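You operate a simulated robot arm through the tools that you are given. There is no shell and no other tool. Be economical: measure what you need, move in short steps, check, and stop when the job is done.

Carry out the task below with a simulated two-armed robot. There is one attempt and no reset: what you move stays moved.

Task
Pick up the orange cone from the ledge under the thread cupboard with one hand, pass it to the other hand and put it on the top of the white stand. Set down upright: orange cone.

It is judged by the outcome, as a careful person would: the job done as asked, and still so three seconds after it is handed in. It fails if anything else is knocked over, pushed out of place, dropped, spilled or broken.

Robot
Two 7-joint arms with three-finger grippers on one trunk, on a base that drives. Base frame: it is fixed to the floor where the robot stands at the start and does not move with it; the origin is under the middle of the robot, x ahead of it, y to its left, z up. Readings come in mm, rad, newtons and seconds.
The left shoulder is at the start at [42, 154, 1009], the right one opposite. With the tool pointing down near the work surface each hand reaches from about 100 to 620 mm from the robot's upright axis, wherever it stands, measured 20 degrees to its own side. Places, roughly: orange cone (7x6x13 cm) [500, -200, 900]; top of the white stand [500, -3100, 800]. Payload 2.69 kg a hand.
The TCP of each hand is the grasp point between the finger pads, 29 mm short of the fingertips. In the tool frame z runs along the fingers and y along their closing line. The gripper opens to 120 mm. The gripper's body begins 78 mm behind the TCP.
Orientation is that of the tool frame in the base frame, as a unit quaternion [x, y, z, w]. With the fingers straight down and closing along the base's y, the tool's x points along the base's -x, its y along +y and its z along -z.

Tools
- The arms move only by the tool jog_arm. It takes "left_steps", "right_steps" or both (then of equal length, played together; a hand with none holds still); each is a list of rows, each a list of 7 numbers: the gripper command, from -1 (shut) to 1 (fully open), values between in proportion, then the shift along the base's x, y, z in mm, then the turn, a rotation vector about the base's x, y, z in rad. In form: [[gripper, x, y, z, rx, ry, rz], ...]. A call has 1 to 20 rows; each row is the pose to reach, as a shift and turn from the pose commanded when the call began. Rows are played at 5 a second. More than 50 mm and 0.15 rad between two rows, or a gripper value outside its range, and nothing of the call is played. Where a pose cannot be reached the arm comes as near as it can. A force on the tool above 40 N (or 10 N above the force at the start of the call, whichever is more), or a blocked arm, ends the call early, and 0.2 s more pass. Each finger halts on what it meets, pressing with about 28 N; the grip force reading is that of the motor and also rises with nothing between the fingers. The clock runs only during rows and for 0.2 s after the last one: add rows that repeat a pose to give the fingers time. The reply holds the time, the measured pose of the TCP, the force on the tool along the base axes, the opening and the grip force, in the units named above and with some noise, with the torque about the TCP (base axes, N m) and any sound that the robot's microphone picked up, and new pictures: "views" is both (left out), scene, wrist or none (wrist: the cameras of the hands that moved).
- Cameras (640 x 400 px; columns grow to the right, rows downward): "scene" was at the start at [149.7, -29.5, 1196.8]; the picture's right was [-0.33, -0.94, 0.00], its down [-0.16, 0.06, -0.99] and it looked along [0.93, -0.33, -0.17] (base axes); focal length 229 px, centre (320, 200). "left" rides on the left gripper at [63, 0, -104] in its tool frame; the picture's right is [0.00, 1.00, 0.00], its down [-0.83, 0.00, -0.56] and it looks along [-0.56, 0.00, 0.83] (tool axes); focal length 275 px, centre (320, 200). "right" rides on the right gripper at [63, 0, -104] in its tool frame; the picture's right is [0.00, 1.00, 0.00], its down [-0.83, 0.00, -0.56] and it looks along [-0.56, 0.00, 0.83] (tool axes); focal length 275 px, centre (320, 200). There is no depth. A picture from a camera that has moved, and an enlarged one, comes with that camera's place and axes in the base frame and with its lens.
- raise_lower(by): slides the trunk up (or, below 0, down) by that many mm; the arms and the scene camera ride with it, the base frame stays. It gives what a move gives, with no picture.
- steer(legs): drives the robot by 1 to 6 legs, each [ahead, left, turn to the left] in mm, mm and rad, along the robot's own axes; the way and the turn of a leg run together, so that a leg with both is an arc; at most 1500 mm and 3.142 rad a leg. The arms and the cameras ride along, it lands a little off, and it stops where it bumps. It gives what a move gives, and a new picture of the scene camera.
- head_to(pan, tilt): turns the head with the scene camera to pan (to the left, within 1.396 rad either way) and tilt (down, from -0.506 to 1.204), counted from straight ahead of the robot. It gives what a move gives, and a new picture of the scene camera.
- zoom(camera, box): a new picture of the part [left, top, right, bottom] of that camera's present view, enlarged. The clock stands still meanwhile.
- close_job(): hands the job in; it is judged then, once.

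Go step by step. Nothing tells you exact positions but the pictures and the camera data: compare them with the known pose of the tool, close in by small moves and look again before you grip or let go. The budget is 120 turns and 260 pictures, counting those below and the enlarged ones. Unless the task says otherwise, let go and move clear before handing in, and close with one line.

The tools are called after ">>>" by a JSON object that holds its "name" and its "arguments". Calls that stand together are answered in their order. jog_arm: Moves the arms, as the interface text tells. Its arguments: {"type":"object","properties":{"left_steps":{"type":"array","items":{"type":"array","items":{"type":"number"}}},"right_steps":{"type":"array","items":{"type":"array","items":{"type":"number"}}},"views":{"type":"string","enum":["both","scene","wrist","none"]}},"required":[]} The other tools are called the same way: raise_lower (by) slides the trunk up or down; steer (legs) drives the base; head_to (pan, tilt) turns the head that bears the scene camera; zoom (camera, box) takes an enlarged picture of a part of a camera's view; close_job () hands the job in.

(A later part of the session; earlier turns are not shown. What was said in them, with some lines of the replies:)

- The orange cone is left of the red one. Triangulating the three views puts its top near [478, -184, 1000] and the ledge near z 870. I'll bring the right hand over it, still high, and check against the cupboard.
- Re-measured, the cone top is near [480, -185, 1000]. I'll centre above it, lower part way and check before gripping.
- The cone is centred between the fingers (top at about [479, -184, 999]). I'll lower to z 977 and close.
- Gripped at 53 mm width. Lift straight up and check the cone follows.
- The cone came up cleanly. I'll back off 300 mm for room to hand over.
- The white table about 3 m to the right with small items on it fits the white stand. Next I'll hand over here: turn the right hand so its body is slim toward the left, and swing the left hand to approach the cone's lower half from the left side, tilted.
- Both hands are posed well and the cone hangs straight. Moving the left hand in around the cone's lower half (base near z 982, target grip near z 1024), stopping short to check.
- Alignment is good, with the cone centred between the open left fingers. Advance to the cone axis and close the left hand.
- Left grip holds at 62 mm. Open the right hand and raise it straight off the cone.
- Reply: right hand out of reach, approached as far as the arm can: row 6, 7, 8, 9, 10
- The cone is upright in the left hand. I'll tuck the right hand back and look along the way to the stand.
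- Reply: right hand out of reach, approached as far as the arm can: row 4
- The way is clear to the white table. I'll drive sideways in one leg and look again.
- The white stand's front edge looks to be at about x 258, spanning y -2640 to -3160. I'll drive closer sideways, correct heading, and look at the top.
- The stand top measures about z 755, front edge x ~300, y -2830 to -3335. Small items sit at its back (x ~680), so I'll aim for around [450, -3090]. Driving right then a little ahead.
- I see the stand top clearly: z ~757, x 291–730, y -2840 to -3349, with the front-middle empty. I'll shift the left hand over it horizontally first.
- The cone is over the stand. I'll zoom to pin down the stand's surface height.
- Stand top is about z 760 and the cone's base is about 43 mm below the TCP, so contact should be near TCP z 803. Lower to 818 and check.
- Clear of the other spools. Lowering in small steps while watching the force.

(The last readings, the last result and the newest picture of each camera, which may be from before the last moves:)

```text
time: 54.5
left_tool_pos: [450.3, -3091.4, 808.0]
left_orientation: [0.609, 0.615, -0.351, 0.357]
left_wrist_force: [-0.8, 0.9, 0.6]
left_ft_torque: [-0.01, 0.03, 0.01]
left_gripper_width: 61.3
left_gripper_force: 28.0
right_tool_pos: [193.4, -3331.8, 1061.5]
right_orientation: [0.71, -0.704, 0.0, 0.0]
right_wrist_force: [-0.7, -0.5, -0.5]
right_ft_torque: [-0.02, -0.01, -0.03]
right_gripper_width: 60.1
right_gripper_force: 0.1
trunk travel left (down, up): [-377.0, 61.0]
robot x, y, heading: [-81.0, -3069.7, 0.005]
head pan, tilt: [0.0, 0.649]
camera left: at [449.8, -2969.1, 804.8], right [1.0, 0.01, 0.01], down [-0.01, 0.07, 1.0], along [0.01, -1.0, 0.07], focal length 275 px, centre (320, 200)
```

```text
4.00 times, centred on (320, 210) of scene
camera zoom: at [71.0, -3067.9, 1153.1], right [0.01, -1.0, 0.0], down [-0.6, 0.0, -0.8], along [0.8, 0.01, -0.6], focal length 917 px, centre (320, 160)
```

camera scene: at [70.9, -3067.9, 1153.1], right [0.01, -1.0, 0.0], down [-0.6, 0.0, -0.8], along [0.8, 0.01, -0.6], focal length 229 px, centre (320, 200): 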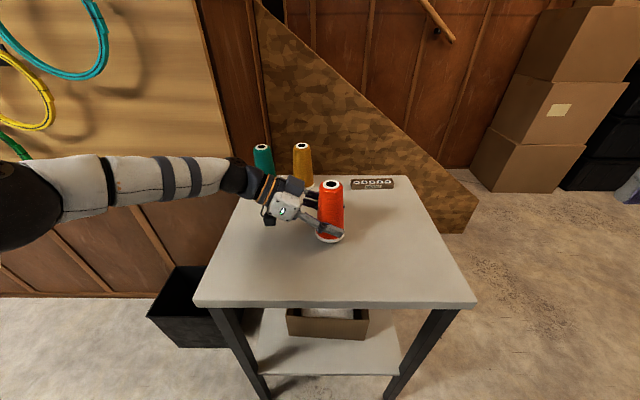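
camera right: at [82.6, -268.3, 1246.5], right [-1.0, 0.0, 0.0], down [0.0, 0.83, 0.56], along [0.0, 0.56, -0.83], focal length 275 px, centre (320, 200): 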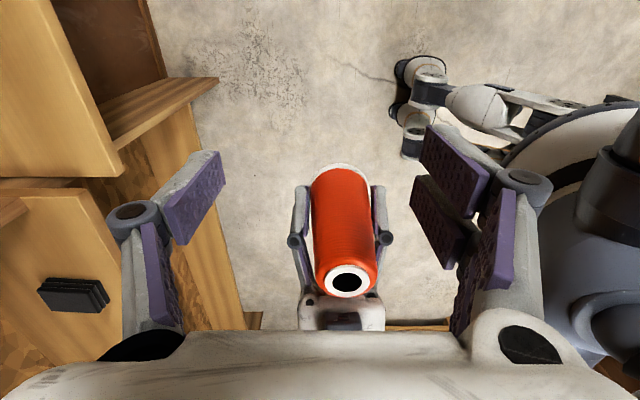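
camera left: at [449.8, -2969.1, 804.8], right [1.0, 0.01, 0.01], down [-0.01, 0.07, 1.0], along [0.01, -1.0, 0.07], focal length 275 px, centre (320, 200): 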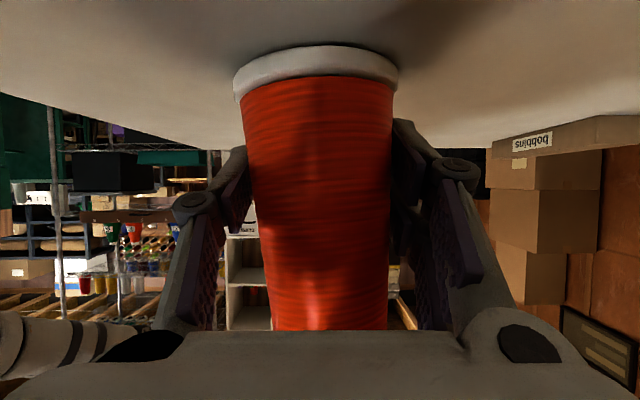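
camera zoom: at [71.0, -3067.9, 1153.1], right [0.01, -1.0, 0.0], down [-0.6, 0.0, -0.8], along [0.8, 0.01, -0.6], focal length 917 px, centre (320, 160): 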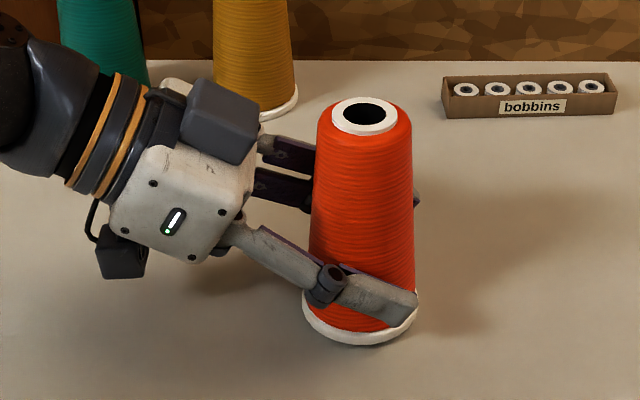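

No contact yet, perhaps 3–5 mm left. Keep lowering gently.

>>> {"name": "jog_arm", "arguments": {"left_steps": [[-1, 0, 0, -1, 0, 0, 0], [-1, 0, 0, -2, 0, 0, 0], [-1, 0, 0, -3, 0, 0, 0], [-1, 0, 0, -4, 0, 0, 0], [-1, 0, 0, -4, 0, 0, 0]], "views": "wrist"}}

```text
time: 55.8
left_tool_pos: [451.1, -3091.3, 805.5]
left_orientation: [0.609, 0.614, -0.35, 0.359]
left_wrist_force: [-1.0, 2.0, 15.9]
left_ft_torque: [0.18, -0.53, 0.07]
left_gripper_width: 60.9
left_gripper_force: 27.9
right_tool_pos: [191.7, -3332.6, 1062.4]
right_orientation: [0.71, -0.704, 0.001, -0.001]
right_wrist_force: [0.5, 1.1, -0.9]
right_ft_torque: [-0.02, -0.01, 0.01]
right_gripper_width: 60.2
right_gripper_force: 0.1
trunk travel left (down, up): [-377.0, 61.0]
robot x, y, heading: [-80.0, -3071.2, 0.005]
head pan, tilt: [0.0, 0.649]
camera left: at [449.9, -2969.6, 803.3], right [1.0, 0.01, 0.01], down [-0.01, 0.07, 1.0], along [0.01, -1.0, 0.07], focal length 275 px, centre (320, 200)
```

left: 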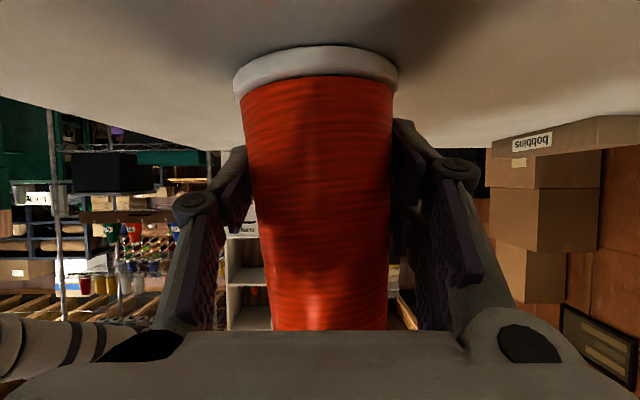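

Contact is made (16 N up). I'll ease off about 1 mm, then open the left hand gradually.

>>> {"name": "jog_arm", "arguments": {"left_steps": [[-1, 0, 0, 1, 0, 0, 0], [-1, 0, 0, 1.5, 0, 0, 0], [-1, 0, 0, 1.5, 0, 0, 0]], "views": "none"}}

```text
time: 56.5
left_tool_pos: [449.8, -3091.5, 806.1]
left_orientation: [0.61, 0.614, -0.351, 0.357]
left_wrist_force: [-1.4, -0.4, 15.6]
left_ft_torque: [0.08, -0.54, -0.03]
left_gripper_width: 60.9
left_gripper_force: 28.1
right_tool_pos: [191.9, -3332.3, 1061.5]
right_orientation: [0.71, -0.704, 0.001, 0.0]
right_wrist_force: [-0.5, 0.0, 1.0]
right_ft_torque: [0.05, -0.03, -0.02]
right_gripper_width: 59.8
right_gripper_force: 0.2
trunk travel left (down, up): [-377.0, 61.0]
robot x, y, heading: [-79.9, -3068.1, 0.011]
head pan, tilt: [0.0, 0.649]
```

>>> {"name": "jog_arm", "arguments": {"left_steps": [[-1, 0, 0, 1, 0, 0, 0], [-1, 0, 0, 1, 0, 0, 0]], "views": "none"}}

```text
time: 57.1
left_tool_pos: [450.2, -3091.0, 804.6]
left_orientation: [0.61, 0.615, -0.351, 0.357]
left_wrist_force: [1.2, -3.5, 11.0]
left_ft_torque: [-0.05, -0.42, -0.12]
left_gripper_width: 61.1
left_gripper_force: 27.9
right_tool_pos: [193.4, -3332.9, 1062.2]
right_orientation: [0.71, -0.705, 0.0, 0.0]
right_wrist_force: [-0.7, -0.3, -0.7]
right_ft_torque: [-0.04, -0.02, 0.0]
right_gripper_width: 59.9
right_gripper_force: 0.1
trunk travel left (down, up): [-377.0, 61.0]
robot x, y, heading: [-80.0, -3068.3, 0.003]
head pan, tilt: [0.0, 0.649]
```

Some preload is left, so I'll ease another millimetre.

>>> {"name": "jog_arm", "arguments": {"left_steps": [[-1, 0, 0, 1, 0, 0, 0], [-1, 0, 0, 1, 0, 0, 0]], "views": "none"}}

```text
time: 57.8
left_tool_pos: [450.5, -3091.1, 805.4]
left_orientation: [0.61, 0.615, -0.351, 0.356]
left_wrist_force: [2.0, -2.6, 6.9]
left_ft_torque: [-0.08, -0.28, -0.07]
left_gripper_width: 61.1
left_gripper_force: 27.7
right_tool_pos: [193.1, -3333.6, 1062.6]
right_orientation: [0.71, -0.705, 0.0, 0.0]
right_wrist_force: [0.9, 0.0, -1.0]
right_ft_torque: [-0.01, 0.02, -0.04]
right_gripper_width: 60.0
right_gripper_force: 0.2
trunk travel left (down, up): [-377.0, 61.0]
robot x, y, heading: [-76.7, -3069.5, 0.005]
head pan, tilt: [0.0, 0.649]
```

>>> {"name": "jog_arm", "arguments": {"left_steps": [[-1, 0, 0, 0.8, 0, 0, 0], [0.08, 0, 0, 0.8, 0, 0, 0], [0.2, 0, 0, 0.8, 0, 0, 0], [0.5, 0, 0, 0.8, 0, 0, 0], [0.8, 0, 0, 0.8, 0, 0, 0], [0.8, 0, 0, 0.8, 0, 0, 0]]}}

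>>> {"name": "zoom", "arguments": {"camera": "scene", "box": [240, 160, 400, 260]}}

```text
time: 59.1
left_tool_pos: [450.4, -3089.5, 807.2]
left_orientation: [0.61, 0.615, -0.351, 0.356]
left_wrist_force: [0.0, -0.6, 0.3]
left_ft_torque: [-0.01, 0.04, 0.02]
left_gripper_width: 108.0
left_gripper_force: 0.1
right_tool_pos: [193.0, -3331.5, 1061.2]
right_orientation: [0.71, -0.705, 0.0, 0.0]
right_wrist_force: [0.9, 0.0, 0.4]
right_ft_torque: [0.03, -0.01, 0.0]
right_gripper_width: 59.8
right_gripper_force: 0.1
trunk travel left (down, up): [-377.0, 61.0]
robot x, y, heading: [-79.0, -3070.2, 0.011]
head pan, tilt: [0.0, 0.649]
camera scene: at [70.9, -3067.9, 1153.1], right [0.01, -1.0, 0.0], down [-0.6, 0.0, -0.8], along [0.8, 0.01, -0.6], focal length 229 px, centre (320, 200)
camera left: at [450.1, -2968.7, 805.1], right [1.0, 0.01, 0.01], down [-0.01, 0.07, 1.0], along [0.01, -1.0, 0.07], focal length 275 px, centre (320, 200)
```

scene: 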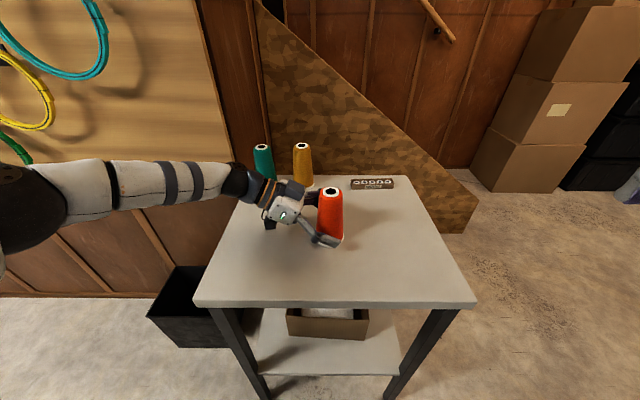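
left: 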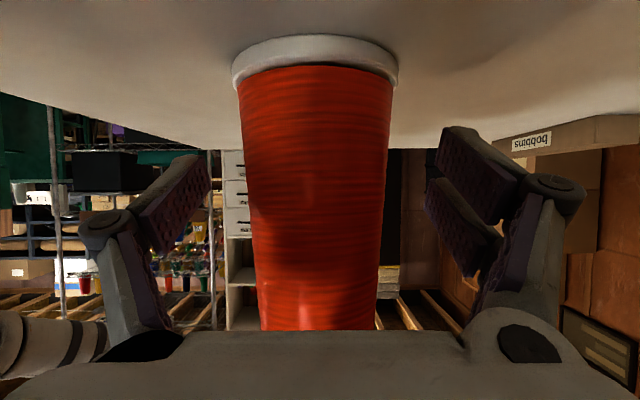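

```text
4.00 times, centred on (320, 210) of scene
camera zoom: at [70.9, -3067.9, 1153.1], right [0.01, -1.0, 0.0], down [-0.6, 0.0, -0.8], along [0.8, 0.01, -0.6], focal length 917 px, centre (320, 160)
```

zoom: 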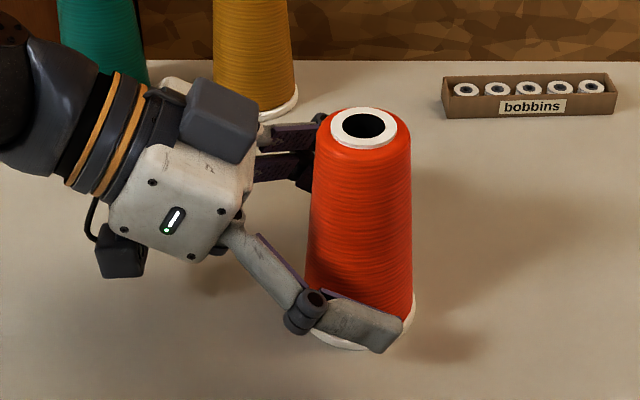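

The cone stands upright and free. Withdraw the left hand back along its own axis.

>>> {"name": "jog_arm", "arguments": {"left_steps": [[0.8, 0, 20, 8, 0, 0, 0], [0.8, 0, 45, 22, 0, 0, 0], [0.8, 0, 75, 42, 0, 0, 0], [0.8, 0, 105, 75, 0, 0, 0], [0.8, 0, 130, 115, 0, 0, 0], [0.8, 0, 130, 115, 0, 0, 0]]}}

>>> {"name": "zoom", "arguments": {"camera": "scene", "box": [240, 140, 400, 260]}}

```text
time: 60.5
left_tool_pos: [447.7, -2964.8, 922.4]
left_orientation: [0.609, 0.615, -0.351, 0.356]
left_wrist_force: [-0.6, -0.5, 0.2]
left_ft_torque: [-0.02, 0.02, 0.0]
left_gripper_width: 108.0
left_gripper_force: 0.2
right_tool_pos: [193.9, -3331.7, 1062.7]
right_orientation: [0.71, -0.704, 0.0, 0.0]
right_wrist_force: [0.0, -0.1, 0.4]
right_ft_torque: [0.01, -0.01, -0.01]
right_gripper_width: 59.9
right_gripper_force: 0.0
trunk travel left (down, up): [-377.0, 61.0]
robot x, y, heading: [-77.0, -3070.7, 0.007]
head pan, tilt: [0.0, 0.649]
camera scene: at [71.1, -3067.9, 1153.0], right [0.01, -1.0, 0.0], down [-0.6, 0.0, -0.8], along [0.8, 0.01, -0.6], focal length 229 px, centre (320, 200)
camera left: at [447.3, -2842.3, 920.8], right [1.0, 0.01, 0.01], down [-0.01, 0.07, 1.0], along [0.01, -1.0, 0.07], focal length 275 px, centre (320, 200)
```

scene: 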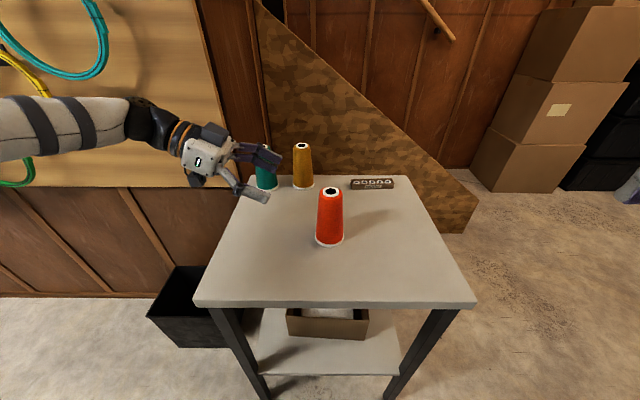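
left: 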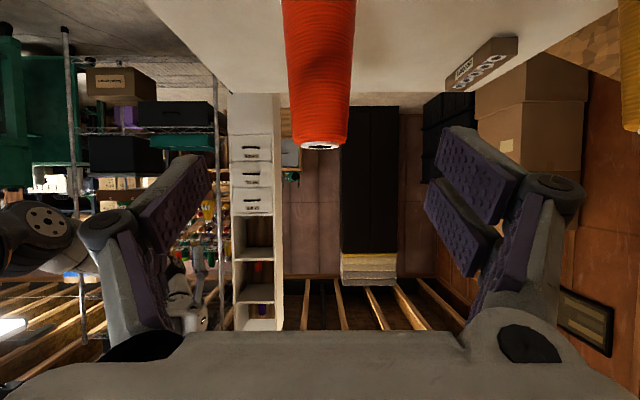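

```text
3.33 times, centred on (320, 200) of scene
camera zoom: at [71.1, -3067.9, 1153.0], right [0.01, -1.0, 0.0], down [-0.6, 0.0, -0.8], along [0.8, 0.01, -0.6], focal length 764 px, centre (320, 200)
```

zoom: 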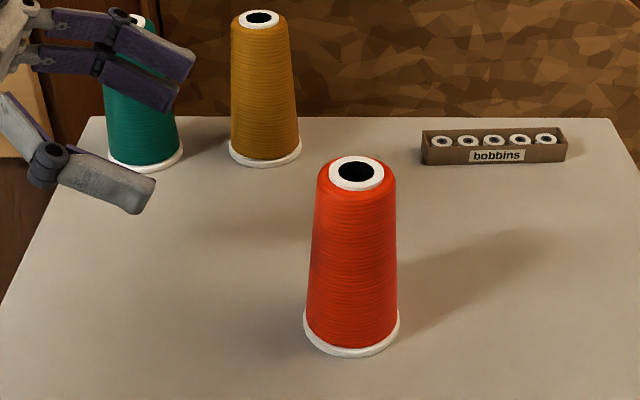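

The orange cone stands upright on the white stand, both hands are clear, and the other items on the stand are where they were. Handing in.

>>> {"name": "close_job", "arguments": {}}

```text
The job is handed in.
```

The orange cone was picked from the ledge with the right hand, passed to the left, and set upright on top of the white stand; I saw nothing else disturbed.
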